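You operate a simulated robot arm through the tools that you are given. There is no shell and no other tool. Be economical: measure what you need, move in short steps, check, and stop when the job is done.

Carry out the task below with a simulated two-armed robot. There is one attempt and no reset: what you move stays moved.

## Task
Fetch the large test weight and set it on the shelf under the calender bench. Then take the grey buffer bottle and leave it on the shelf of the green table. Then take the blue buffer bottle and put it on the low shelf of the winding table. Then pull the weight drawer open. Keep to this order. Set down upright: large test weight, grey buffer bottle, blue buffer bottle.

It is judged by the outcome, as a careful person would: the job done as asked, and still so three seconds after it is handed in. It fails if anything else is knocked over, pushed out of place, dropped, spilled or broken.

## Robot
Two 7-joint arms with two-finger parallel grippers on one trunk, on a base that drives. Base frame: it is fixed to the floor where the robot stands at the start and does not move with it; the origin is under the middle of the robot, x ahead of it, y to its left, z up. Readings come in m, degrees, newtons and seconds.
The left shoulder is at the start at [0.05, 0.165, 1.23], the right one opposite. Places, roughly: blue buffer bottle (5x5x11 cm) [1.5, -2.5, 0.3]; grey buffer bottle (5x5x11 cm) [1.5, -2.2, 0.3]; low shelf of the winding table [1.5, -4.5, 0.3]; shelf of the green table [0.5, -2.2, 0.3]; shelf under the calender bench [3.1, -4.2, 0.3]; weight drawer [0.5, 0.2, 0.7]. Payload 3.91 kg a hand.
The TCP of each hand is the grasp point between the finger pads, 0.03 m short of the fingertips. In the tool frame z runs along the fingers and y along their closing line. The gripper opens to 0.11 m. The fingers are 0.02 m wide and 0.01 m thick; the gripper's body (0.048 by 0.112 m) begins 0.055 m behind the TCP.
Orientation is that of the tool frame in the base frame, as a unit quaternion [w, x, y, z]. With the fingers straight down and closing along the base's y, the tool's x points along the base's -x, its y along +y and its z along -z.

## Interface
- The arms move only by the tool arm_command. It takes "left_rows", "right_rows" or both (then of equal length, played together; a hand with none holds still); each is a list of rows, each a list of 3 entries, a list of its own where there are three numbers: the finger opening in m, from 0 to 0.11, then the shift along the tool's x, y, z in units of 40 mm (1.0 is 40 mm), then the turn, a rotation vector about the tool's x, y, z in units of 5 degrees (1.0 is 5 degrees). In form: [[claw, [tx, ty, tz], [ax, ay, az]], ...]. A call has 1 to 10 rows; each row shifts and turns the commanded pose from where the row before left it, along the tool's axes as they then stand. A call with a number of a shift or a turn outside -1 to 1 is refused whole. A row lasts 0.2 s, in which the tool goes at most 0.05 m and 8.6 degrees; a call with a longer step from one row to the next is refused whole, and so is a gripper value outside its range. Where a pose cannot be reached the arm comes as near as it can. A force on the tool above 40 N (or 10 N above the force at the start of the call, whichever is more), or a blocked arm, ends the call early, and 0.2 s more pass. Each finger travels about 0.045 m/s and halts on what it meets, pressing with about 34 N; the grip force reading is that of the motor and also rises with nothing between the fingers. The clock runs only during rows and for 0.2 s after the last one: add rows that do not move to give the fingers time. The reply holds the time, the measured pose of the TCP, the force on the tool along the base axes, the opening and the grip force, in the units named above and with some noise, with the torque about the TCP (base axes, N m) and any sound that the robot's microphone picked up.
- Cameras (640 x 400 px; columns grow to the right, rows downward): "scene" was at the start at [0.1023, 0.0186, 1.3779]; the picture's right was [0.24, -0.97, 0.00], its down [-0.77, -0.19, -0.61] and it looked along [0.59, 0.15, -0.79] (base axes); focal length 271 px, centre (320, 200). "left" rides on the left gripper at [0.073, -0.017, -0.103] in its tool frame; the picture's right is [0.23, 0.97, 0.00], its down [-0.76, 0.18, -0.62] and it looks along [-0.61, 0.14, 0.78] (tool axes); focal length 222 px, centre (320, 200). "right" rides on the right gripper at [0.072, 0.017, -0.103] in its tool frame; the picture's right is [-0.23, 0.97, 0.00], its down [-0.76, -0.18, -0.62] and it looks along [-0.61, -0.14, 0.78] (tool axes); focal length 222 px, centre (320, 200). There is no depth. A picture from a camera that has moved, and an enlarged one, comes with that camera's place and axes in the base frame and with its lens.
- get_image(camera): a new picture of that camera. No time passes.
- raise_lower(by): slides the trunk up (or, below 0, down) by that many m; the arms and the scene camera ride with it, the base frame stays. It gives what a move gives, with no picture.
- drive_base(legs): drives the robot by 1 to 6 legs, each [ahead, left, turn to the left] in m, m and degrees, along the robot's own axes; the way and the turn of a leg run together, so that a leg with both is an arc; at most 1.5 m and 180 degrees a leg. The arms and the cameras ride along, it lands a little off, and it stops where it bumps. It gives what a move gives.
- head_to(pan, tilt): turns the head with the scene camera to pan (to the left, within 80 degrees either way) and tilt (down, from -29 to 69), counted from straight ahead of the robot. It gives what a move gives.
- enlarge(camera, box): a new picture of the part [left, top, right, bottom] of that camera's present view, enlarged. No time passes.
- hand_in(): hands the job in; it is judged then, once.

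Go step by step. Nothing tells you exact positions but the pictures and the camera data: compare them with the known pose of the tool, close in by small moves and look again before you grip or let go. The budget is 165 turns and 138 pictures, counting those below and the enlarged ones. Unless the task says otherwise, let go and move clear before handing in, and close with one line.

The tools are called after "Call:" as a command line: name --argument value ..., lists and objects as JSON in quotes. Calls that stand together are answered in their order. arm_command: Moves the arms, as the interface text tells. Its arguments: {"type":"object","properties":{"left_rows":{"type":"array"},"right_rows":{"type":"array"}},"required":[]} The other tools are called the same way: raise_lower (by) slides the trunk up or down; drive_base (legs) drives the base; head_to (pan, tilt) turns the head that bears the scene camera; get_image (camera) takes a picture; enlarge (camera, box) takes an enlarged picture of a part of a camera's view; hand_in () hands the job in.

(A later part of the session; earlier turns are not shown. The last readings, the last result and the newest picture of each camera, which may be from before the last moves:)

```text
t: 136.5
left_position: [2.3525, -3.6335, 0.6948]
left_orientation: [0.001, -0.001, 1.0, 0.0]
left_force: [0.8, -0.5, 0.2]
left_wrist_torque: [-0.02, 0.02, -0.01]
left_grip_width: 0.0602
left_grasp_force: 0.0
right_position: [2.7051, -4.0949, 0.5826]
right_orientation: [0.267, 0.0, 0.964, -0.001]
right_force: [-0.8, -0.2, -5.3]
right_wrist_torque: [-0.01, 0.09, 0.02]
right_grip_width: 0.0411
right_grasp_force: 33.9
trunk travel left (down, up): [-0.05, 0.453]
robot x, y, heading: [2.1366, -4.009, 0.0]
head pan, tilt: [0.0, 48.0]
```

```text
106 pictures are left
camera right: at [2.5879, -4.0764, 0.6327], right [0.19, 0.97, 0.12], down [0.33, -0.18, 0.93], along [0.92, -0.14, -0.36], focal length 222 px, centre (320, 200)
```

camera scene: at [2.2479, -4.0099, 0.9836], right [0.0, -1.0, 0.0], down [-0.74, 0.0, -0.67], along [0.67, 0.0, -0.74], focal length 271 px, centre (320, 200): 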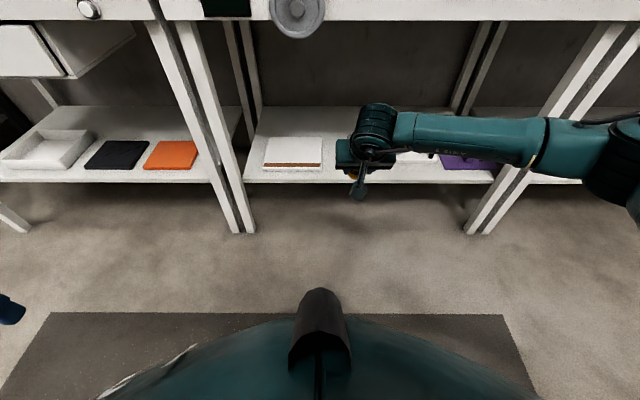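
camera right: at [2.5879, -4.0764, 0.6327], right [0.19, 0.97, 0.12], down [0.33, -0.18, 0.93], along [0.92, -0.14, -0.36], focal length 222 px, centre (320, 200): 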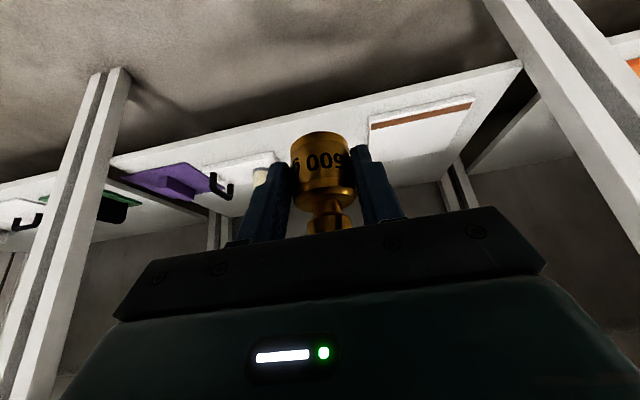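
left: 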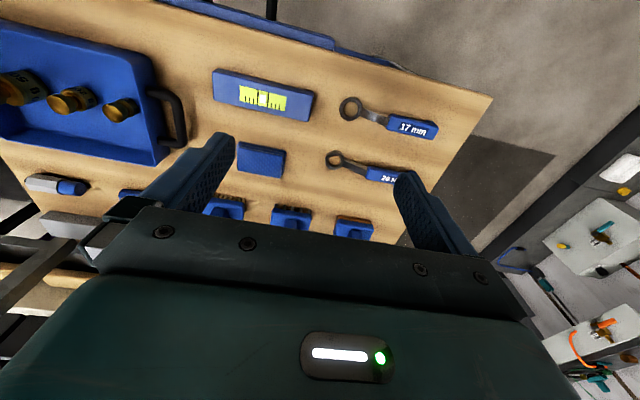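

The shelf top comes out at z≈0.29 with its front edge at x≈2.98. I'll lower the hand to about z 0.39 outside the bench, then drive in.

Call:
arm_command --right_rows '[[0.02, [0.5, 0, 0.83], [0, 0, 0]], [0.02, [0.5, 0, 0.83], [0, 0, 0]], [0.02, [0.5, 0, 0.83], [0, 0, 0]], [0.02, [0.5, 0, 0.83], [0, 0, 0]], [0.02, [0.5, 0, 0.83], [0, 0, 0]], [0.02, [0, 0, 0], [0, 0, 0]]]'

Call:
get_image --camera "scene"

Call:
get_image --camera "right"

```text
t: 137.9
left_position: [2.3522, -3.6321, 0.6945]
left_orientation: [0.001, -0.001, 1.0, 0.0]
left_force: [0.0, -0.1, -0.1]
left_wrist_torque: [-0.01, -0.01, 0.03]
left_grip_width: 0.0599
left_grasp_force: 0.1
right_position: [2.7054, -4.0953, 0.3875]
right_orientation: [0.268, 0.0, 0.963, 0.0]
right_force: [0.0, -0.1, -4.8]
right_wrist_torque: [0.01, 0.13, -0.02]
right_grip_width: 0.0415
right_grasp_force: 34.2
trunk travel left (down, up): [-0.05, 0.453]
robot x, y, heading: [2.1374, -4.0098, 0.5]
head pan, tilt: [0.0, 48.0]
```

```text
105 pictures are left
camera scene: at [2.248, -4.0099, 0.9836], right [0.0, -1.0, 0.0], down [-0.74, 0.0, -0.67], along [0.67, 0.0, -0.74], focal length 271 px, centre (320, 200)
```

scene: 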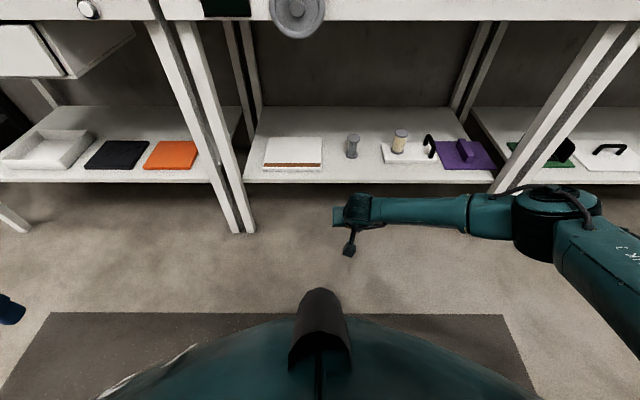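

```text
104 pictures are left
camera right: at [2.5887, -4.0769, 0.4379], right [0.19, 0.97, 0.12], down [0.33, -0.18, 0.93], along [0.92, -0.14, -0.36], focal length 222 px, centre (320, 200)
```

right: 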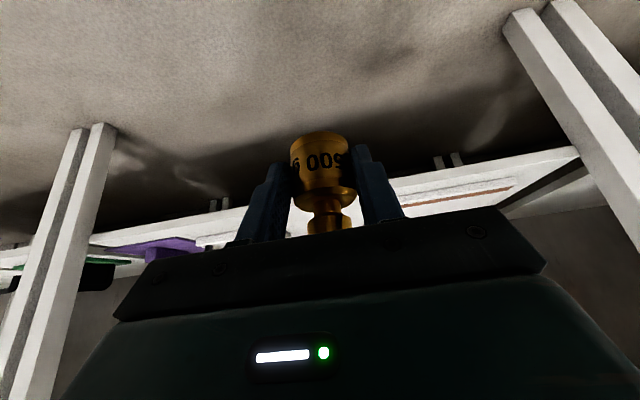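

The forearm lies along -y, so the elbow would come near the bench's right leg if I drove straight in. I'll shift left and turn about 15° right so that the elbow trails behind the hand.

Call:
drive_base --legs '[[0, 0.155, 0], [0, 0, -15]]'

Call:
raise_lower --by -0.04

Call:
get_image --camera "scene"

```text
t: 140.2
left_position: [2.4411, -3.5455, 0.6938]
left_orientation: [0.001, 0.129, 0.992, -0.001]
left_force: [0.8, -0.5, 0.0]
left_wrist_torque: [0.0, 0.0, 0.01]
left_grip_width: 0.06
left_grasp_force: 0.0
right_position: [2.6625, -4.0832, 0.388]
right_orientation: [0.266, 0.125, 0.955, -0.036]
right_force: [0.1, -0.8, -5.1]
right_wrist_torque: [-0.01, 0.09, 0.02]
right_grip_width: 0.041
right_grasp_force: 33.9
trunk travel left (down, up): [-0.05, 0.453]
robot x, y, heading: [2.1373, -3.853, -14.4]
head pan, tilt: [0.0, 48.0]
```

```text
t: 141.1
left_position: [2.4409, -3.5455, 0.6545]
left_orientation: [0.0, 0.128, 0.992, -0.002]
left_force: [-0.4, -0.5, -0.2]
left_wrist_torque: [0.01, 0.03, -0.02]
left_grip_width: 0.0603
left_grasp_force: 0.3
right_position: [2.6638, -4.0826, 0.3471]
right_orientation: [0.265, 0.124, 0.956, -0.035]
right_force: [-0.7, 0.4, -4.8]
right_wrist_torque: [0.05, 0.08, -0.05]
right_grip_width: 0.0411
right_grasp_force: 34.0
trunk travel left (down, up): [-0.01, 0.493]
robot x, y, heading: [2.1388, -3.8535, -14.6]
head pan, tilt: [0.0, 48.0]
```

```text
103 pictures are left
camera scene: at [2.2435, -3.8824, 0.9436], right [-0.25, -0.97, 0.0], down [-0.72, 0.19, -0.67], along [0.65, -0.17, -0.74], focal length 271 px, centre (320, 200)
```

scene: 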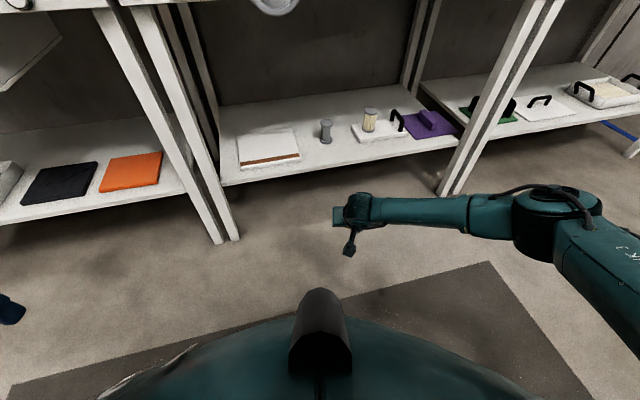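

I'll raise slightly for clearance over the shelf edge, then slide toward the bench in stages along world +x.

Call:
raise_lower --by 0.04

Call:
drive_base --legs '[[0.232, 0.06, 0]]'

Call:
get_image --camera "scene"

Call:
get_image --camera "right"

```text
t: 141.9
left_position: [2.4427, -3.5452, 0.6942]
left_orientation: [0.001, 0.128, 0.992, 0.0]
left_force: [-0.5, -0.1, 0.1]
left_wrist_torque: [0.0, -0.02, 0.0]
left_grip_width: 0.0603
left_grasp_force: 0.0
right_position: [2.6637, -4.0823, 0.387]
right_orientation: [0.266, 0.125, 0.955, -0.035]
right_force: [0.0, 0.4, -4.4]
right_wrist_torque: [0.01, 0.08, 0.01]
right_grip_width: 0.0412
right_grasp_force: 34.3
trunk travel left (down, up): [-0.05, 0.453]
robot x, y, heading: [2.1385, -3.8565, -14.7]
head pan, tilt: [0.0, 48.0]
```

```text
t: 143.7
left_position: [2.6784, -3.5454, 0.6945]
left_orientation: [0.001, 0.131, 0.991, -0.001]
left_force: [0.2, 0.4, -0.5]
left_wrist_torque: [0.02, 0.02, 0.0]
left_grip_width: 0.0601
left_grasp_force: 0.1
right_position: [2.8989, -4.0825, 0.3865]
right_orientation: [0.266, 0.124, 0.955, -0.035]
right_force: [-0.4, 0.1, -4.6]
right_wrist_torque: [0.04, 0.11, -0.01]
right_grip_width: 0.0413
right_grasp_force: 33.7
trunk travel left (down, up): [-0.05, 0.453]
robot x, y, heading: [2.375, -3.8581, -15.0]
head pan, tilt: [0.0, 48.0]
```

```text
102 pictures are left
camera scene: at [2.4796, -3.8827, 0.9836], right [-0.26, -0.97, 0.0], down [-0.72, 0.19, -0.67], along [0.65, -0.17, -0.74], focal length 271 px, centre (320, 200)
```

scene: 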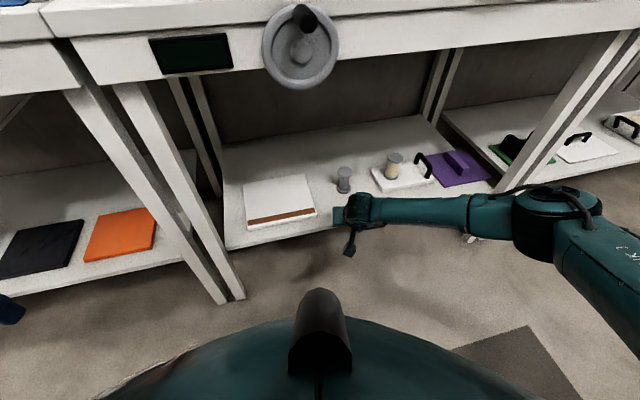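

```text
101 pictures are left
camera right: at [2.7908, -4.0362, 0.4382], right [0.44, 0.89, 0.12], down [0.27, -0.26, 0.93], along [0.86, -0.38, -0.36], focal length 222 px, centre (320, 200)
```

right: 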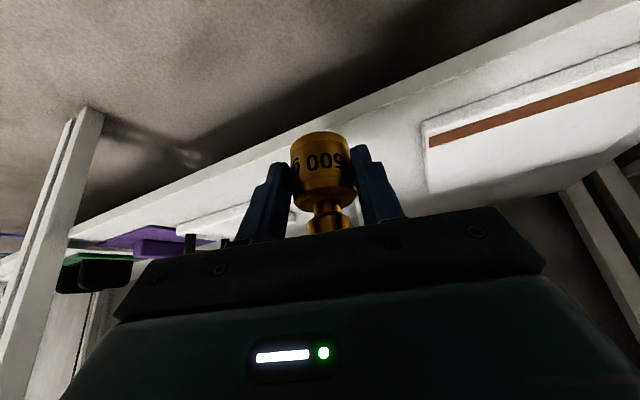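

The box corner is at (3.03, -4.02) and the pot at (3.14, -4.145), so the spot between them is clear. I'll slide in the last 12 cm, still above the shelf.

Call:
drive_base --legs '[[0.123, 0.022, 0]]'

Call:
get_image --camera "scene"

Call:
get_image --camera "right"

```text
t: 144.9
left_position: [2.8018, -3.555, 0.6936]
left_orientation: [0.001, 0.129, 0.992, -0.001]
left_force: [-0.3, -0.6, -0.8]
left_wrist_torque: [-0.01, -0.01, 0.0]
left_grip_width: 0.0601
left_grasp_force: 0.1
right_position: [3.0244, -4.0914, 0.3877]
right_orientation: [0.266, 0.125, 0.955, -0.035]
right_force: [-0.4, 0.0, -4.4]
right_wrist_torque: [0.06, 0.08, -0.02]
right_grip_width: 0.0409
right_grasp_force: 33.9
trunk travel left (down, up): [-0.05, 0.453]
robot x, y, heading: [2.4999, -3.8658, -14.7]
head pan, tilt: [0.0, 48.0]
```

```text
100 pictures are left
camera scene: at [2.6037, -3.8922, 0.9836], right [-0.25, -0.97, 0.0], down [-0.72, 0.19, -0.67], along [0.65, -0.17, -0.74], focal length 271 px, centre (320, 200)
```

scene: 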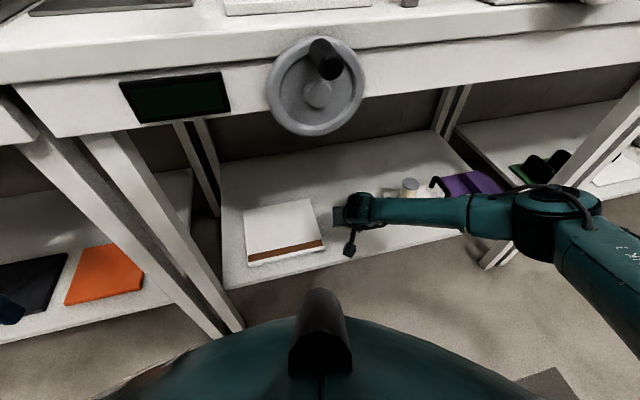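

```text
99 pictures are left
camera right: at [2.9151, -4.045, 0.4381], right [0.44, 0.89, 0.12], down [0.27, -0.26, 0.93], along [0.86, -0.37, -0.36], focal length 222 px, centre (320, 200)
```

right: 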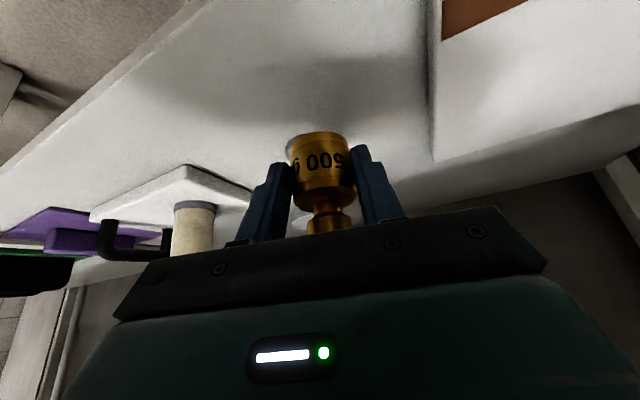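

Everything is clear, so I'll lower 4 cm and check.

Call:
arm_command --right_rows '[[0.02, [0.26, 0, 0.43], [0, 0, 0]], [0.02, [0.26, 0, 0.43], [0, 0, 0]], [0.02, [0, 0, 0], [0, 0, 0]]]'

Call:
get_image --camera "right"

```text
t: 145.7
left_position: [2.8019, -3.5559, 0.6936]
left_orientation: [0.0, 0.129, 0.992, -0.001]
left_force: [-0.1, -0.5, -0.4]
left_wrist_torque: [-0.01, 0.02, 0.02]
left_grip_width: 0.0601
left_grasp_force: 0.0
right_position: [3.0224, -4.0914, 0.3467]
right_orientation: [0.264, 0.125, 0.956, -0.035]
right_force: [-0.7, 0.4, -5.0]
right_wrist_torque: [0.02, 0.07, -0.01]
right_grip_width: 0.0409
right_grasp_force: 34.3
trunk travel left (down, up): [-0.05, 0.453]
robot x, y, heading: [2.4996, -3.8663, -14.7]
head pan, tilt: [0.0, 48.0]
```

```text
98 pictures are left
camera right: at [2.914, -4.044, 0.3988], right [0.44, 0.89, 0.12], down [0.27, -0.26, 0.93], along [0.86, -0.37, -0.36], focal length 222 px, centre (320, 200)
```

right: 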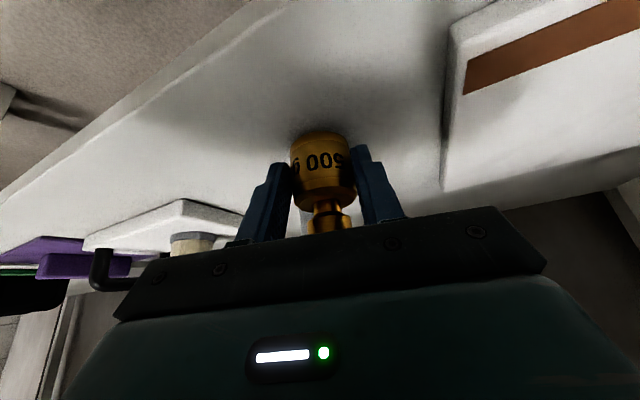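

The base is near the shelf, so I'll lower in small steps and watch the force.

Call:
arm_command --right_rows '[[0.02, [0.052, 0, 0.086], [0, 0, 0]], [0.02, [0.052, 0, 0.086], [0, 0, 0]], [0.02, [0.052, 0, 0.086], [0, 0, 0]], [0.02, [0, 0, 0], [0, 0, 0]]]'

```text
t: 146.7
left_position: [2.8003, -3.5544, 0.6945]
left_orientation: [0.002, 0.129, 0.992, -0.001]
left_force: [-0.6, -0.6, -0.4]
left_wrist_torque: [-0.02, -0.03, 0.0]
left_grip_width: 0.0601
left_grasp_force: 0.1
right_position: [3.0249, -4.0921, 0.3389]
right_orientation: [0.269, 0.124, 0.954, -0.036]
right_force: [-6.6, 0.1, 23.8]
right_wrist_torque: [0.21, -0.17, 0.0]
right_grip_width: 0.0409
right_grasp_force: 33.9
trunk travel left (down, up): [-0.05, 0.453]
robot x, y, heading: [2.499, -3.8605, -14.6]
head pan, tilt: [0.0, 48.0]
```

It touched down with about 24 N of upward force. I'll ease up slightly and open the fingers.

Call:
arm_command --right_rows '[[0.02, [-0.035, 0, -0.06], [0, 0, 0]], [0.02, [0, 0, 0], [0, 0, 0]]]'

```text
t: 147.3
left_position: [2.8007, -3.5547, 0.6944]
left_orientation: [0.002, 0.129, 0.992, -0.001]
left_force: [0.3, -0.5, 0.3]
left_wrist_torque: [0.01, -0.01, -0.01]
left_grip_width: 0.0598
left_grasp_force: 0.1
right_position: [3.0234, -4.0922, 0.3391]
right_orientation: [0.267, 0.124, 0.955, -0.036]
right_force: [5.7, 1.9, 10.3]
right_wrist_torque: [-0.01, -0.73, 0.07]
right_grip_width: 0.0411
right_grasp_force: 33.9
trunk travel left (down, up): [-0.05, 0.453]
robot x, y, heading: [2.4974, -3.8672, -14.7]
head pan, tilt: [0.0, 48.0]
```

Call:
arm_command --right_rows '[[0.046, [0, 0, 0], [0, 0, 0]], [0.055, [0, 0, 0], [0, 0, 0]], [0.062, [0, 0, 0], [0, 0, 0]], [0.062, [0, 0, 0], [0, 0, 0]]]'

Call:
get_image --camera "right"

```text
t: 148.3
left_position: [2.8015, -3.5556, 0.6936]
left_orientation: [0.001, 0.129, 0.992, -0.002]
left_force: [-0.3, -0.8, 0.2]
left_wrist_torque: [-0.01, 0.01, 0.0]
left_grip_width: 0.06
left_grasp_force: 0.1
right_position: [3.0222, -4.0921, 0.339]
right_orientation: [0.265, 0.124, 0.955, -0.035]
right_force: [-1.3, -0.6, 0.4]
right_wrist_torque: [0.02, -0.01, 0.03]
right_grip_width: 0.0622
right_grasp_force: 0.0
trunk travel left (down, up): [-0.05, 0.453]
robot x, y, heading: [2.4995, -3.8655, -14.7]
head pan, tilt: [0.0, 48.0]
```

```text
97 pictures are left
camera right: at [2.9141, -4.0453, 0.389], right [0.44, 0.89, 0.12], down [0.27, -0.25, 0.93], along [0.86, -0.37, -0.36], focal length 222 px, centre (320, 200)
```

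right: 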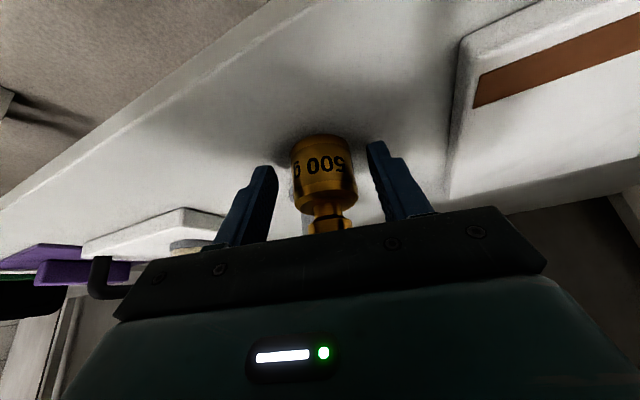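

The weight stands free. I'll withdraw along the fingers, drive back and verify.

Call:
arm_command --right_rows '[[0.062, [0, 0, -0.5], [0, 0, 0]], [0.062, [0, 0, -0.8], [0, 0, 0]], [0.062, [0, 0, -0.8], [0, 0, 0]], [0.062, [0, 0, 0], [0, 0, 0]]]'

Call:
drive_base --legs '[[-0.36, -0.09, 0]]'

Call:
get_image --camera "scene"

```text
t: 149.3
left_position: [2.8008, -3.5545, 0.6952]
left_orientation: [0.0, 0.128, 0.992, -0.001]
left_force: [0.1, 0.6, -0.5]
left_wrist_torque: [-0.02, -0.02, 0.02]
left_grip_width: 0.0599
left_grasp_force: 0.2
right_position: [2.9787, -4.0816, 0.4115]
right_orientation: [0.267, 0.124, 0.955, -0.035]
right_force: [0.1, 0.2, -0.6]
right_wrist_torque: [0.02, -0.02, 0.0]
right_grip_width: 0.0622
right_grasp_force: 0.0
trunk travel left (down, up): [-0.05, 0.453]
robot x, y, heading: [2.4968, -3.8652, -14.9]
head pan, tilt: [0.0, 48.0]
```

```text
t: 151.7
left_position: [2.431, -3.5504, 0.693]
left_orientation: [0.001, 0.133, 0.991, -0.001]
left_force: [0.3, 0.2, 0.3]
left_wrist_torque: [0.01, 0.02, 0.06]
left_grip_width: 0.06
left_grasp_force: 0.1
right_position: [2.6072, -4.0766, 0.4109]
right_orientation: [0.265, 0.127, 0.955, -0.036]
right_force: [0.0, -0.8, -0.1]
right_wrist_torque: [0.02, 0.02, 0.03]
right_grip_width: 0.0622
right_grasp_force: 0.1
trunk travel left (down, up): [-0.05, 0.453]
robot x, y, heading: [2.126, -3.8546, -15.0]
head pan, tilt: [0.0, 48.0]
```

```text
96 pictures are left
camera scene: at [2.2312, -3.886, 0.9836], right [-0.26, -0.97, 0.0], down [-0.72, 0.19, -0.67], along [0.65, -0.17, -0.74], focal length 271 px, centre (320, 200)
```

scene: 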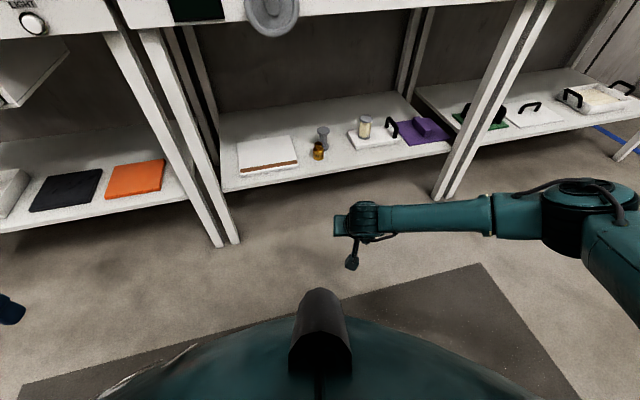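

The large weight stands upright on the calender shelf. Next come the bottles, so I'll back into the open middle of the aisle, turn to face -x and look.

Call:
drive_base --legs '[[-0.314, 0.49, 0], [0, 0, -165]]'

Call:
drive_base --legs '[[-0.2, -0.75, 0]]'

Call:
get_image --camera "scene"

Call:
get_image --camera "right"

```text
t: 161.8
left_position: [1.7347, -3.6794, 0.6935]
left_orientation: [-0.001, 1.0, -0.006, -0.001]
left_force: [-0.2, -0.7, 0.3]
left_wrist_torque: [-0.02, -0.02, -0.02]
left_grip_width: 0.0599
left_grasp_force: 0.0
right_position: [1.4323, -3.213, 0.4111]
right_orientation: [-0.001, 0.963, -0.005, -0.268]
right_force: [0.8, 0.4, 0.2]
right_wrist_torque: [0.04, 0.05, 0.04]
right_grip_width: 0.062
right_grasp_force: 0.0
trunk travel left (down, up): [-0.05, 0.453]
robot x, y, heading: [1.9532, -3.3018, 179.4]
head pan, tilt: [0.0, 48.0]
```

```text
t: 166.0
left_position: [1.9382, -2.9283, 0.6942]
left_orientation: [-0.001, 1.0, -0.009, -0.001]
left_force: [0.1, 0.3, -0.8]
left_wrist_torque: [0.02, 0.03, -0.02]
left_grip_width: 0.0601
left_grasp_force: 0.0
right_position: [1.638, -2.4609, 0.4096]
right_orientation: [-0.003, 0.964, -0.007, -0.267]
right_force: [0.4, -1.1, 0.1]
right_wrist_torque: [0.0, -0.03, -0.01]
right_grip_width: 0.0618
right_grasp_force: 0.0
trunk travel left (down, up): [-0.05, 0.453]
robot x, y, heading: [2.1576, -2.551, 179.4]
head pan, tilt: [0.0, 48.0]
```

```text
95 pictures are left
camera scene: at [2.0496, -2.552, 0.9836], right [0.01, 1.0, 0.0], down [0.74, -0.01, -0.67], along [-0.67, 0.01, -0.74], focal length 271 px, centre (320, 200)
```

scene: 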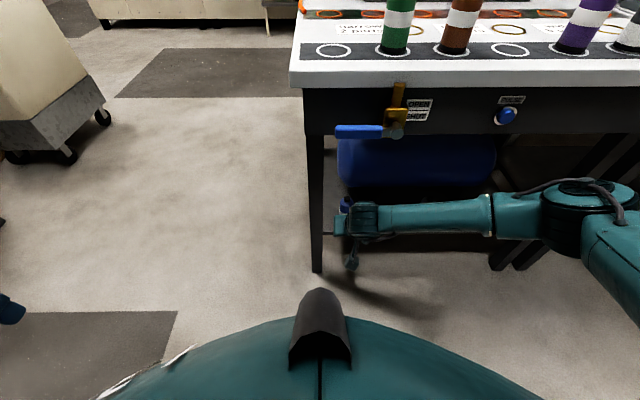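

```text
94 pictures are left
camera right: at [1.7514, -2.4783, 0.4618], right [-0.21, -0.97, 0.12], down [-0.33, 0.18, 0.93], along [-0.92, 0.16, -0.36], focal length 222 px, centre (320, 200)
```

right: 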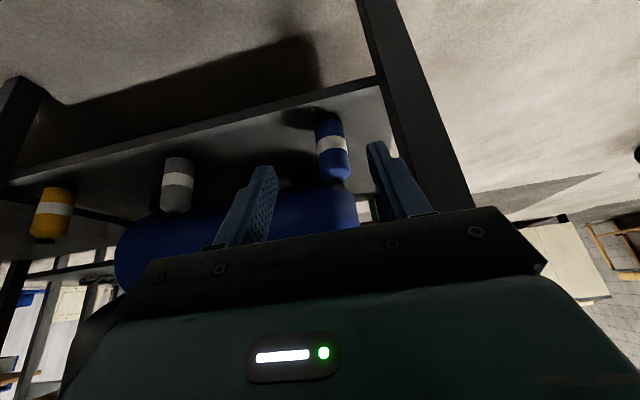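

From the hand camera I see yellow, grey (≈1.50, -2.22) and blue (≈1.50, -2.46) bottles with a blue tank behind. The left hand could foul the valve lever on the front, so I'll raise it, then turn 15° right and line up on the grey bottle.

Call:
arm_command --left_rows '[[0.06, [0, 0, -1], [0, 0, 0]], [0.06, [0, 0, -1], [0, 0, 0]], [0.06, [0, 0, -1], [0, 0, 0]], [0.06, [0, 0, -1], [0, 0, 0]], [0.06, [0, 0, -1], [0, 0, 0]], [0.06, [0, 0, -1], [0, 0, 0]]]' --right_rows '[[0.085, [0, 0, 0], [0, 0, 0]], [0.085, [0, 0, 0], [0, 0, 0]], [0.085, [0, 0, 0], [0, 0, 0]], [0.085, [0, 0, 0], [0, 0, 0]], [0.085, [0, 0, 0], [0, 0, 0]], [0.085, [0, 0, 0], [0, 0, 0]]]'

Call:
drive_base --legs '[[0, -0.11, 0], [0, 0, -14.4]]'

Call:
get_image --camera "right"

Call:
get_image --camera "scene"

```text
t: 167.4
left_position: [1.9423, -2.9291, 0.9343]
left_orientation: [-0.001, 1.0, -0.008, -0.001]
left_force: [-0.4, 0.3, -0.7]
left_wrist_torque: [0.01, 0.01, 0.0]
left_grip_width: 0.0602
left_grasp_force: 0.1
right_position: [1.6374, -2.461, 0.4116]
right_orientation: [-0.002, 0.963, -0.006, -0.268]
right_force: [0.2, 0.4, 0.6]
right_wrist_torque: [0.0, -0.02, 0.0]
right_grip_width: 0.085
right_grasp_force: 0.1
trunk travel left (down, up): [-0.05, 0.453]
robot x, y, heading: [2.1558, -2.5508, 179.4]
head pan, tilt: [0.0, 48.0]
```

```text
t: 169.4
left_position: [1.856, -2.7522, 0.9334]
left_orientation: [-0.001, 0.991, -0.134, 0.0]
left_force: [0.3, 1.0, -0.1]
left_wrist_torque: [-0.02, -0.01, -0.02]
left_grip_width: 0.0597
left_grasp_force: 0.1
right_position: [1.6782, -2.2237, 0.4115]
right_orientation: [-0.036, 0.955, -0.128, -0.265]
right_force: [0.1, -0.2, 0.2]
right_wrist_torque: [0.02, 0.01, -0.01]
right_grip_width: 0.085
right_grasp_force: 0.1
trunk travel left (down, up): [-0.05, 0.453]
robot x, y, heading: [2.1582, -2.4443, 165.0]
head pan, tilt: [0.0, 48.0]
```

```text
93 pictures are left
camera right: at [1.7841, -2.2691, 0.4618], right [-0.45, -0.89, 0.12], down [-0.27, 0.26, 0.93], along [-0.85, 0.38, -0.36], focal length 222 px, centre (320, 200)
```

right: 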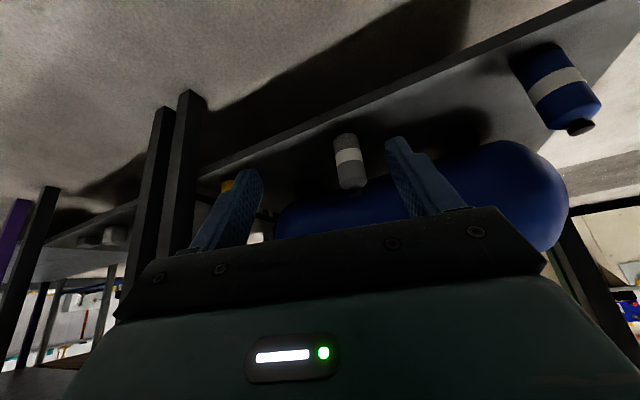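

```text
92 pictures are left
camera scene: at [2.0547, -2.4145, 0.9836], right [0.26, 0.97, 0.0], down [0.72, -0.19, -0.67], along [-0.65, 0.17, -0.74], focal length 271 px, centre (320, 200)
```

scene: 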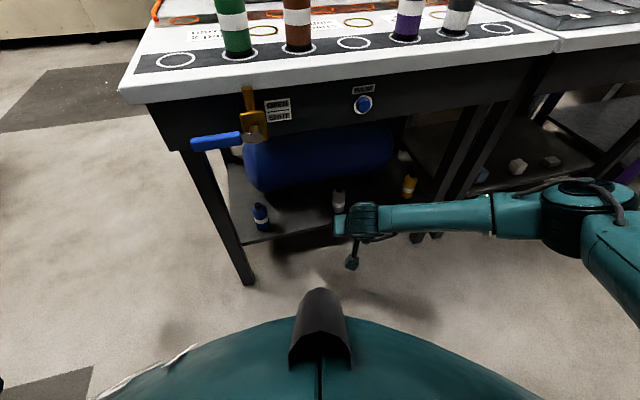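

Triangulating, the grey bottle stands at (1.465, -2.19) with its base at z≈0.222, about 2 cm left of the hand axis. I'll lower the hand to z≈0.29 outside the shelf, then creep in.

Call:
arm_command --right_rows '[[0.085, [0.39, 0, 0.64], [0, 0, 0]], [0.085, [0.39, 0, 0.64], [0, 0, 0]], [0.085, [0.39, 0, 0.64], [0, 0, 0]], [0.085, [0.39, 0, 0.64], [0, 0, 0]], [0.085, [0, 0, 0], [0, 0, 0]]]'

Call:
drive_base --legs '[[0.1, 0.022, 0]]'

Call:
get_image --camera "right"

Call:
enlarge --camera "scene" --box '[200, 100, 520, 300]'

```text
t: 170.6
left_position: [1.8557, -2.7531, 0.9334]
left_orientation: [-0.002, 0.991, -0.133, -0.001]
left_force: [0.2, 0.6, 1.1]
left_wrist_torque: [0.02, 0.03, -0.02]
left_grip_width: 0.0602
left_grasp_force: 0.1
right_position: [1.6803, -2.2228, 0.2897]
right_orientation: [-0.037, 0.955, -0.129, -0.266]
right_force: [0.6, -0.1, 0.1]
right_wrist_torque: [0.03, -0.02, 0.0]
right_grip_width: 0.0848
right_grasp_force: 0.1
trunk travel left (down, up): [-0.05, 0.453]
robot x, y, heading: [2.162, -2.441, 164.8]
head pan, tilt: [0.0, 48.0]
```

```text
t: 171.8
left_position: [1.753, -2.7472, 0.9338]
left_orientation: [-0.001, 0.991, -0.135, -0.001]
left_force: [-0.4, 0.6, 0.0]
left_wrist_torque: [-0.02, 0.0, 0.01]
left_grip_width: 0.06
left_grasp_force: 0.1
right_position: [1.5778, -2.2171, 0.2913]
right_orientation: [-0.037, 0.955, -0.129, -0.266]
right_force: [-0.2, 0.0, 0.1]
right_wrist_torque: [0.03, -0.01, 0.04]
right_grip_width: 0.0849
right_grasp_force: 0.0
trunk travel left (down, up): [-0.05, 0.453]
robot x, y, heading: [2.0586, -2.4379, 164.8]
head pan, tilt: [0.0, 48.0]
```

```text
91 pictures are left
camera right: at [1.6833, -2.263, 0.3409], right [-0.45, -0.89, 0.12], down [-0.27, 0.26, 0.93], along [-0.85, 0.38, -0.36], focal length 222 px, centre (320, 200)
```

right: 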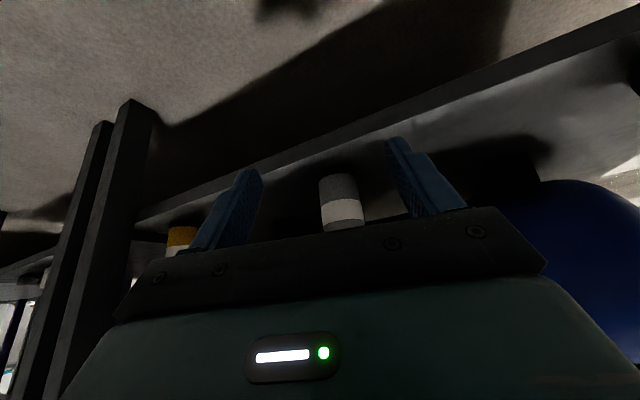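

```text
2.00 times, centred on (360, 200) of scene
camera zoom: at [1.9522, -2.409, 0.9837], right [0.26, 0.96, 0.0], down [0.72, -0.2, -0.67], along [-0.65, 0.18, -0.74], focal length 542 px, centre (240, 200)
```

zoom: 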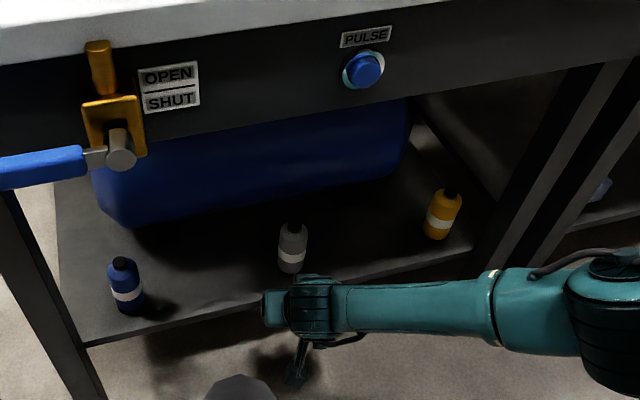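

The bottle is 12.5 cm ahead and nearly centred. I'll creep forward 8.5 cm.

Call:
drive_base --legs '[[0.085, 0.004, 0]]'

Call:
get_image --camera "right"

Call:
enlarge --camera "scene" --box '[200, 100, 520, 300]'

```text
t: 172.9
left_position: [1.6706, -2.7285, 0.933]
left_orientation: [0.0, 0.991, -0.134, -0.001]
left_force: [-0.6, -0.7, -0.6]
left_wrist_torque: [-0.01, -0.01, 0.0]
left_grip_width: 0.0602
left_grasp_force: 0.0
right_position: [1.4949, -2.1993, 0.2906]
right_orientation: [-0.037, 0.955, -0.128, -0.266]
right_force: [-0.2, 0.1, 0.5]
right_wrist_torque: [-0.01, 0.02, 0.02]
right_grip_width: 0.085
right_grasp_force: 0.0
trunk travel left (down, up): [-0.05, 0.453]
robot x, y, heading: [1.9772, -2.4204, 164.9]
head pan, tilt: [0.0, 48.0]
```

```text
89 pictures are left
camera right: at [1.5998, -2.245, 0.3409], right [-0.45, -0.89, 0.12], down [-0.27, 0.26, 0.93], along [-0.85, 0.38, -0.36], focal length 222 px, centre (320, 200)
```

right: 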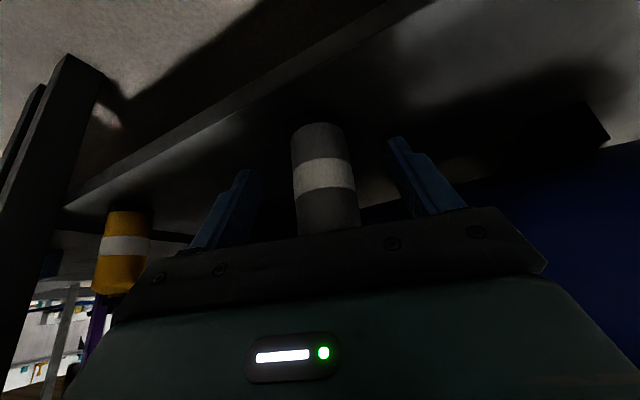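

```text
2.00 times, centred on (360, 200) of scene
camera zoom: at [1.8689, -2.3907, 0.9837], right [0.26, 0.97, 0.0], down [0.72, -0.19, -0.67], along [-0.65, 0.17, -0.74], focal length 542 px, centre (240, 200)
```

zoom: 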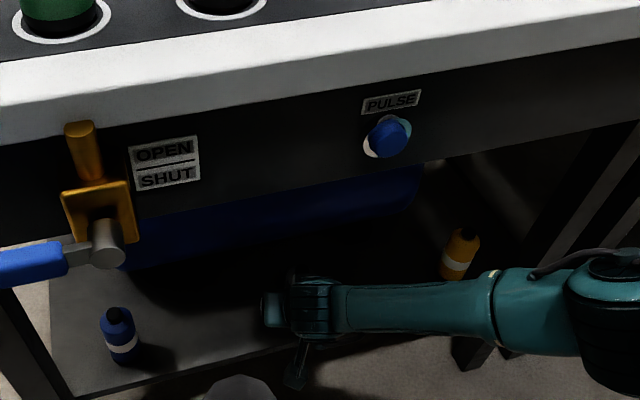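

It's centred, with about 3 cm left to go. I'll go forward and then close.

Call:
drive_base --legs '[[0.033, 0, 0]]'

Call:
get_image --camera "right"

```text
t: 173.7
left_position: [1.6377, -2.72, 0.9332]
left_orientation: [-0.001, 0.991, -0.133, 0.0]
left_force: [-0.3, 0.6, 0.0]
left_wrist_torque: [-0.02, -0.02, 0.01]
left_grip_width: 0.06
left_grasp_force: 0.1
right_position: [1.4628, -2.1885, 0.2913]
right_orientation: [-0.037, 0.955, -0.128, -0.266]
right_force: [-0.6, -0.3, 0.3]
right_wrist_torque: [0.01, 0.03, 0.0]
right_grip_width: 0.0847
right_grasp_force: 0.1
trunk travel left (down, up): [-0.05, 0.453]
robot x, y, heading: [1.9412, -2.4083, 164.8]
head pan, tilt: [0.0, 48.0]
```

```text
87 pictures are left
camera right: at [1.5677, -2.2363, 0.3409], right [-0.45, -0.89, 0.12], down [-0.27, 0.26, 0.93], along [-0.85, 0.38, -0.36], focal length 222 px, centre (320, 200)
```

right: 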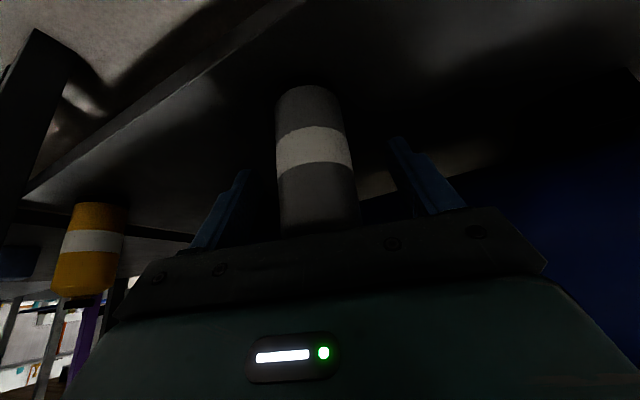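

The bottle is slightly to the hand's right and still toward the fingertips. I'll make a fine shift and then close.

Call:
arm_command --right_rows '[[0.085, [-0.16, -0.17, 0.1], [0, 0, 0]], [0.085, [-0.16, 0, 0.1], [0, 0, 0]], [0.085, [0, 0, 0], [0, 0, 0]], [0.07, [0, 0, 0], [0, 0, 0]], [0.055, [0, 0, 0], [0, 0, 0]], [0.04, [0, 0, 0], [0, 0, 0]], [0.03, [0, 0, 0], [0, 0, 0]], [0.03, [0, 0, 0], [0, 0, 0]], [0.03, [0, 0, 0], [0, 0, 0]]]'

Call:
get_image --camera "right"

```text
t: 175.7
left_position: [1.6373, -2.7195, 0.9339]
left_orientation: [-0.002, 0.991, -0.133, -0.001]
left_force: [0.1, -0.3, 0.6]
left_wrist_torque: [-0.01, 0.0, 0.0]
left_grip_width: 0.0602
left_grasp_force: 0.1
right_position: [1.4505, -2.1809, 0.2904]
right_orientation: [-0.036, 0.955, -0.129, -0.266]
right_force: [0.0, -0.3, 1.0]
right_wrist_torque: [-0.1, 0.06, 0.0]
right_grip_width: 0.0434
right_grasp_force: 33.8
trunk travel left (down, up): [-0.05, 0.453]
robot x, y, heading: [1.9392, -2.4119, 165.1]
head pan, tilt: [0.0, 48.0]
```

```text
86 pictures are left
camera right: at [1.5553, -2.2255, 0.3407], right [-0.45, -0.89, 0.12], down [-0.27, 0.26, 0.93], along [-0.85, 0.38, -0.36], focal length 222 px, centre (320, 200)
```

right: 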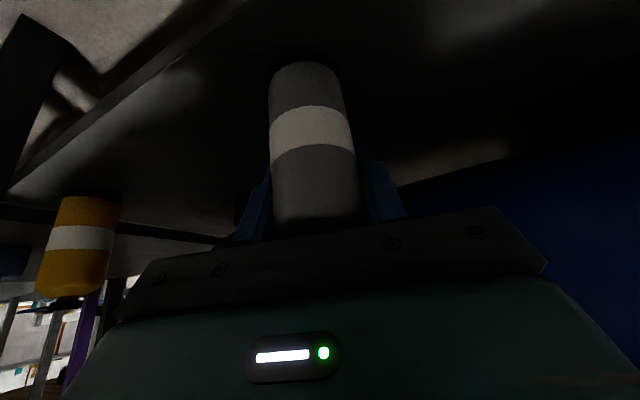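

The grip is firm at 4.3 cm wide. I'll lift it a little.

Call:
arm_command --right_rows '[[0.03, [-0.13, 0, -0.21], [0, 0, 0]], [0.03, [-0.26, 0, -0.43], [0, 0, 0]], [0.03, [-0.26, 0, -0.43], [0, 0, 0]], [0.03, [0, 0, 0], [0, 0, 0]]]'

Call:
get_image --camera "right"

```text
t: 176.7
left_position: [1.638, -2.7214, 0.9337]
left_orientation: [-0.001, 0.991, -0.134, -0.001]
left_force: [0.3, 0.0, 0.0]
left_wrist_torque: [0.01, 0.02, 0.03]
left_grip_width: 0.0601
left_grasp_force: 0.0
right_position: [1.4506, -2.1797, 0.3406]
right_orientation: [-0.037, 0.955, -0.128, -0.265]
right_force: [0.0, -0.9, -1.1]
right_wrist_torque: [0.0, 0.02, -0.01]
right_grip_width: 0.0435
right_grasp_force: 33.6
trunk travel left (down, up): [-0.05, 0.453]
robot x, y, heading: [1.9404, -2.4082, 164.8]
head pan, tilt: [0.0, 48.0]
```

```text
85 pictures are left
camera right: at [1.5557, -2.2254, 0.3912], right [-0.45, -0.89, 0.12], down [-0.27, 0.26, 0.93], along [-0.85, 0.38, -0.36], focal length 222 px, centre (320, 200)
```

right: 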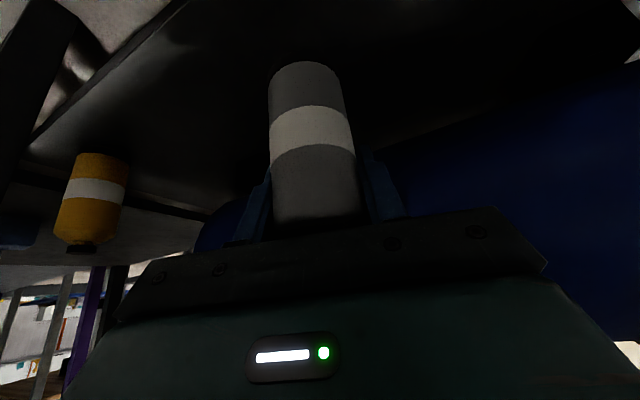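

The bottle came up upright with its base about 6.8 cm below the TCP. I'll back out and drive around to the front of the green table.

Call:
drive_base --legs '[[-0.3, 0, 0], [-0.211, 0.786, 0], [0.27, 0.0725, 0], [0, 0, -165]]'

Call:
get_image --camera "right"

```text
t: 191.0
left_position: [2.1368, -2.9244, 0.9336]
left_orientation: [0.001, -0.031, 1.0, -0.001]
left_force: [-0.2, -0.2, 0.2]
left_wrist_torque: [0.0, -0.02, -0.04]
left_grip_width: 0.06
left_grasp_force: 0.1
right_position: [2.4885, -3.3744, 0.3398]
right_orientation: [0.268, -0.03, 0.963, 0.008]
right_force: [-0.8, -1.1, -0.7]
right_wrist_torque: [0.01, -0.01, -0.02]
right_grip_width: 0.0434
right_grasp_force: 34.1
trunk travel left (down, up): [-0.05, 0.453]
robot x, y, heading: [1.9514, -3.3193, 3.7]
head pan, tilt: [0.0, 48.0]
```

```text
84 pictures are left
camera right: at [2.3715, -3.3635, 0.391], right [0.13, 0.98, 0.12], down [0.34, -0.15, 0.93], along [0.93, -0.08, -0.36], focal length 222 px, centre (320, 200)
```

right: 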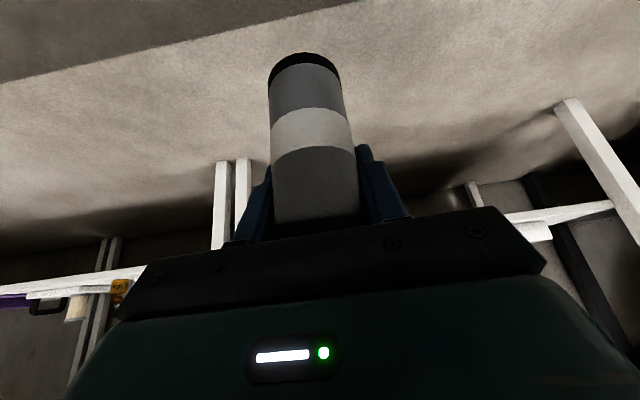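

The grey bottle is steady. I'll continue along the lane and stop in front of the green table, turned 15° right.

Call:
drive_base --legs '[[0, 0, -3.7], [-1.25, 0, 0], [-1.2, 0, 0], [0, 1.38, 0], [0, 0, -15]]'

Call:
get_image --camera "scene"

Call:
get_image --camera "right"

```text
t: 210.7
left_position: [-0.3172, -1.703, 0.934]
left_orientation: [0.0, 0.09, 0.996, -0.001]
left_force: [0.6, 0.2, 0.1]
left_wrist_torque: [-0.01, 0.0, -0.02]
left_grip_width: 0.0598
left_grasp_force: 0.1
right_position: [-0.0818, -2.225, 0.3407]
right_orientation: [0.267, 0.086, 0.959, -0.025]
right_force: [-0.6, 0.9, -0.5]
right_wrist_torque: [-0.01, -0.02, 0.02]
right_grip_width: 0.0432
right_grasp_force: 33.8
trunk travel left (down, up): [-0.05, 0.453]
robot x, y, heading: [-0.5903, -2.0365, -10.1]
head pan, tilt: [0.0, 48.0]
```

```text
83 pictures are left
camera scene: at [-0.4837, -2.0561, 0.9836], right [-0.17, -0.98, 0.0], down [-0.73, 0.13, -0.67], along [0.66, -0.12, -0.74], focal length 271 px, centre (320, 200)
```

scene: 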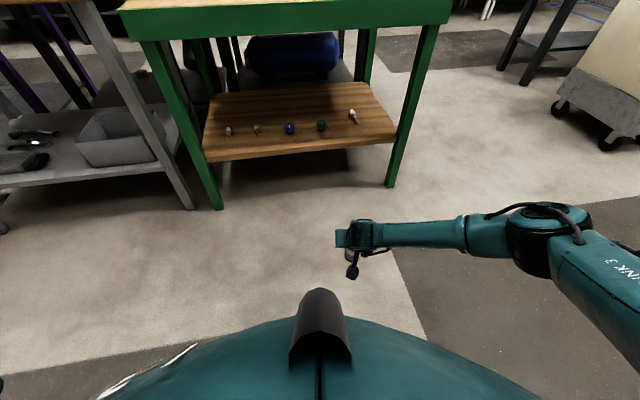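

```text
82 pictures are left
camera right: at [-0.1937, -2.1856, 0.391], right [0.36, 0.92, 0.12], down [0.29, -0.23, 0.93], along [0.88, -0.3, -0.36], focal length 222 px, centre (320, 200)
```

right: 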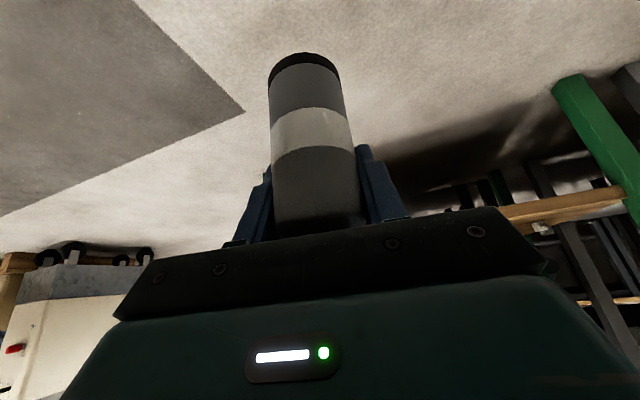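

The shelf's front edge is near x≈0.465 at z≈0.27, with the blue and green knobs at x≈0.58. I'll aim between them at about (0.51, -2.18), raising the hand for clearance and moving closer.

Call:
raise_lower --by 0.08

Call:
drive_base --legs '[[0, 0, -4.9], [0.317, 0.168, 0]]'

Call:
get_image --camera "scene"

Call:
get_image --camera "right"

```text
t: 211.9
left_position: [-0.3156, -1.7026, 1.0134]
left_orientation: [0.0, 0.089, 0.996, 0.0]
left_force: [-0.5, 0.9, -0.1]
left_wrist_torque: [0.04, -0.03, 0.01]
left_grip_width: 0.06
left_grasp_force: 0.1
right_position: [-0.082, -2.2232, 0.4209]
right_orientation: [0.266, 0.086, 0.96, -0.024]
right_force: [-0.1, 0.0, -1.0]
right_wrist_torque: [-0.02, -0.01, -0.01]
right_grip_width: 0.0435
right_grasp_force: 33.7
trunk travel left (down, up): [-0.13, 0.373]
robot x, y, heading: [-0.5927, -2.0387, -10.1]
head pan, tilt: [0.0, 48.0]
```

```text
t: 214.7
left_position: [0.0614, -1.6482, 1.0141]
left_orientation: [0.0, 0.133, 0.991, -0.001]
left_force: [0.5, 0.1, 0.7]
left_wrist_torque: [0.04, 0.01, 0.01]
left_grip_width: 0.0596
left_grasp_force: 0.0
right_position: [0.249, -2.1884, 0.4207]
right_orientation: [0.265, 0.128, 0.955, -0.036]
right_force: [0.9, 0.5, -1.3]
right_wrist_torque: [-0.02, 0.02, 0.0]
right_grip_width: 0.0436
right_grasp_force: 34.2
trunk travel left (down, up): [-0.13, 0.373]
robot x, y, heading: [-0.2395, -1.9586, -15.2]
head pan, tilt: [0.0, 48.0]
```

```text
81 pictures are left
camera scene: at [-0.1368, -1.9861, 1.0636], right [-0.26, -0.97, 0.0], down [-0.72, 0.19, -0.67], along [0.65, -0.17, -0.74], focal length 271 px, centre (320, 200)
```

scene: 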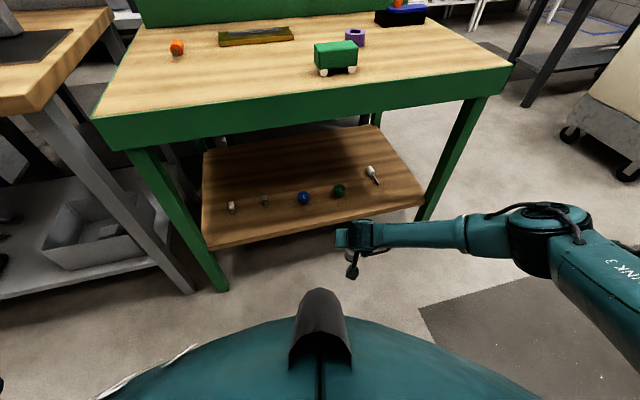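

```text
80 pictures are left
camera right: at [0.1406, -2.1407, 0.471], right [0.44, 0.89, 0.12], down [0.27, -0.26, 0.93], along [0.85, -0.38, -0.36], focal length 222 px, centre (320, 200)
```

right: 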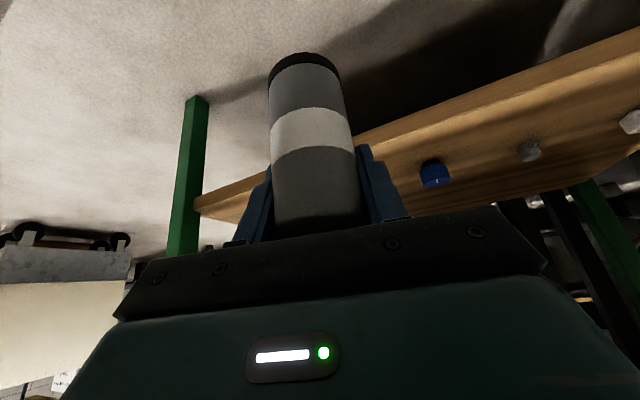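

The shelf top looks to be at z≈0.28 with its front edge at x≈0.44. I'll slide in with the bottle base about 7 cm above it.

Call:
drive_base --legs '[[0.222, 0.06, 0]]'

Call:
get_image --camera "scene"

Call:
get_image --camera "right"

```text
t: 216.4
left_position: [0.2902, -1.6489, 1.0141]
left_orientation: [0.001, 0.133, 0.991, 0.0]
left_force: [0.3, 0.1, -0.4]
left_wrist_torque: [0.0, -0.02, 0.01]
left_grip_width: 0.0599
left_grasp_force: 0.1
right_position: [0.4776, -2.1901, 0.4208]
right_orientation: [0.265, 0.128, 0.955, -0.037]
right_force: [-0.2, 0.5, -0.1]
right_wrist_torque: [0.03, -0.01, 0.01]
right_grip_width: 0.0436
right_grasp_force: 34.0
trunk travel left (down, up): [-0.13, 0.373]
robot x, y, heading: [-0.0123, -1.9564, -15.3]
head pan, tilt: [0.0, 48.0]
```

```text
79 pictures are left
camera scene: at [0.0923, -1.9863, 1.0636], right [-0.26, -0.97, 0.0], down [-0.72, 0.19, -0.67], along [0.65, -0.17, -0.74], focal length 271 px, centre (320, 200)
```

scene: 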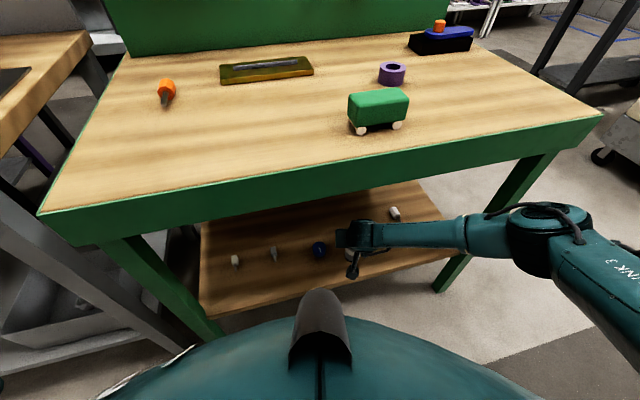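

```text
78 pictures are left
camera right: at [0.3695, -2.1412, 0.4709], right [0.45, 0.89, 0.12], down [0.27, -0.26, 0.93], along [0.85, -0.38, -0.36], focal length 222 px, centre (320, 200)
```

right: 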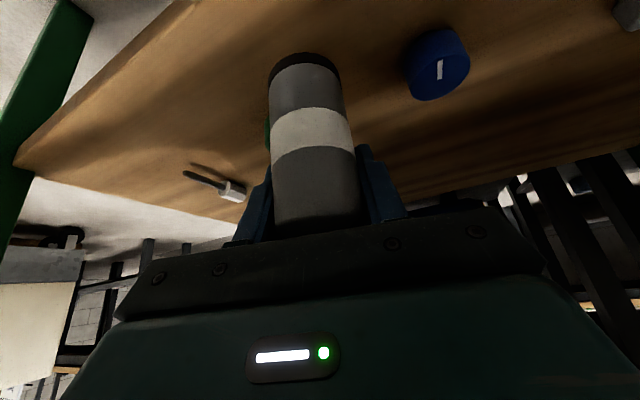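

The bottle is over the free strip (edge x≈0.42, knobs at x≈0.55). I'll lower it gently.

Call:
arm_command --right_rows '[[0.03, [0.2, 0, 0.48], [0, 0, 0]], [0.03, [0.2, 0, 0.48], [0, 0, 0]], [0.03, [0, 0, 0], [0, 0, 0]]]'

Call:
get_image --camera "right"

```text
t: 217.2
left_position: [0.2896, -1.6495, 1.0127]
left_orientation: [0.0, 0.133, 0.991, -0.001]
left_force: [0.1, 0.2, -0.1]
left_wrist_torque: [0.0, -0.02, -0.03]
left_grip_width: 0.0598
left_grasp_force: 0.1
right_position: [0.4825, -2.1923, 0.3785]
right_orientation: [0.264, 0.128, 0.955, -0.037]
right_force: [-0.6, 0.4, -0.9]
right_wrist_torque: [0.03, -0.01, 0.02]
right_grip_width: 0.0433
right_grasp_force: 33.8
trunk travel left (down, up): [-0.13, 0.373]
robot x, y, heading: [-0.0115, -1.9566, -14.9]
head pan, tilt: [0.0, 48.0]
```

```text
77 pictures are left
camera right: at [0.3749, -2.1434, 0.4294], right [0.45, 0.89, 0.12], down [0.27, -0.26, 0.93], along [0.85, -0.38, -0.36], focal length 222 px, centre (320, 200)
```

right: 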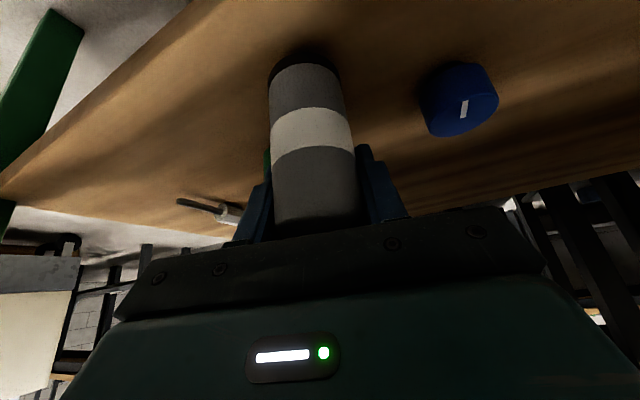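

The shelf is still a little below. I'll continue in small steps until contact.

Call:
arm_command --right_rows '[[0.03, [0.07, 0, 0.128], [0, 0, 0]], [0.03, [0.07, 0, 0.128], [0, 0, 0]], [0.03, [0.052, 0, 0.086], [0, 0, 0]], [0.03, [0, 0, 0], [0, 0, 0]]]'

Call:
get_image --camera "right"

```text
t: 218.2
left_position: [0.2875, -1.6485, 1.0137]
left_orientation: [0.002, 0.133, 0.991, -0.002]
left_force: [-0.2, -0.3, -0.7]
left_wrist_torque: [-0.02, 0.01, 0.02]
left_grip_width: 0.0598
left_grasp_force: 0.1
right_position: [0.4854, -2.1919, 0.3682]
right_orientation: [0.268, 0.128, 0.954, -0.037]
right_force: [0.8, -0.3, 24.0]
right_wrist_torque: [-0.01, 0.08, 0.01]
right_grip_width: 0.0438
right_grasp_force: 33.9
trunk travel left (down, up): [-0.13, 0.373]
robot x, y, heading: [-0.0129, -1.9578, -15.0]
head pan, tilt: [0.0, 48.0]
```

```text
76 pictures are left
camera right: at [0.3769, -2.1437, 0.4173], right [0.44, 0.89, 0.12], down [0.27, -0.26, 0.93], along [0.86, -0.38, -0.35], focal length 222 px, centre (320, 200)
```

right: 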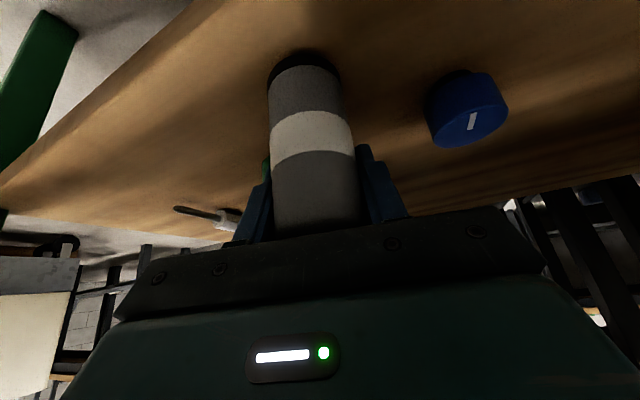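

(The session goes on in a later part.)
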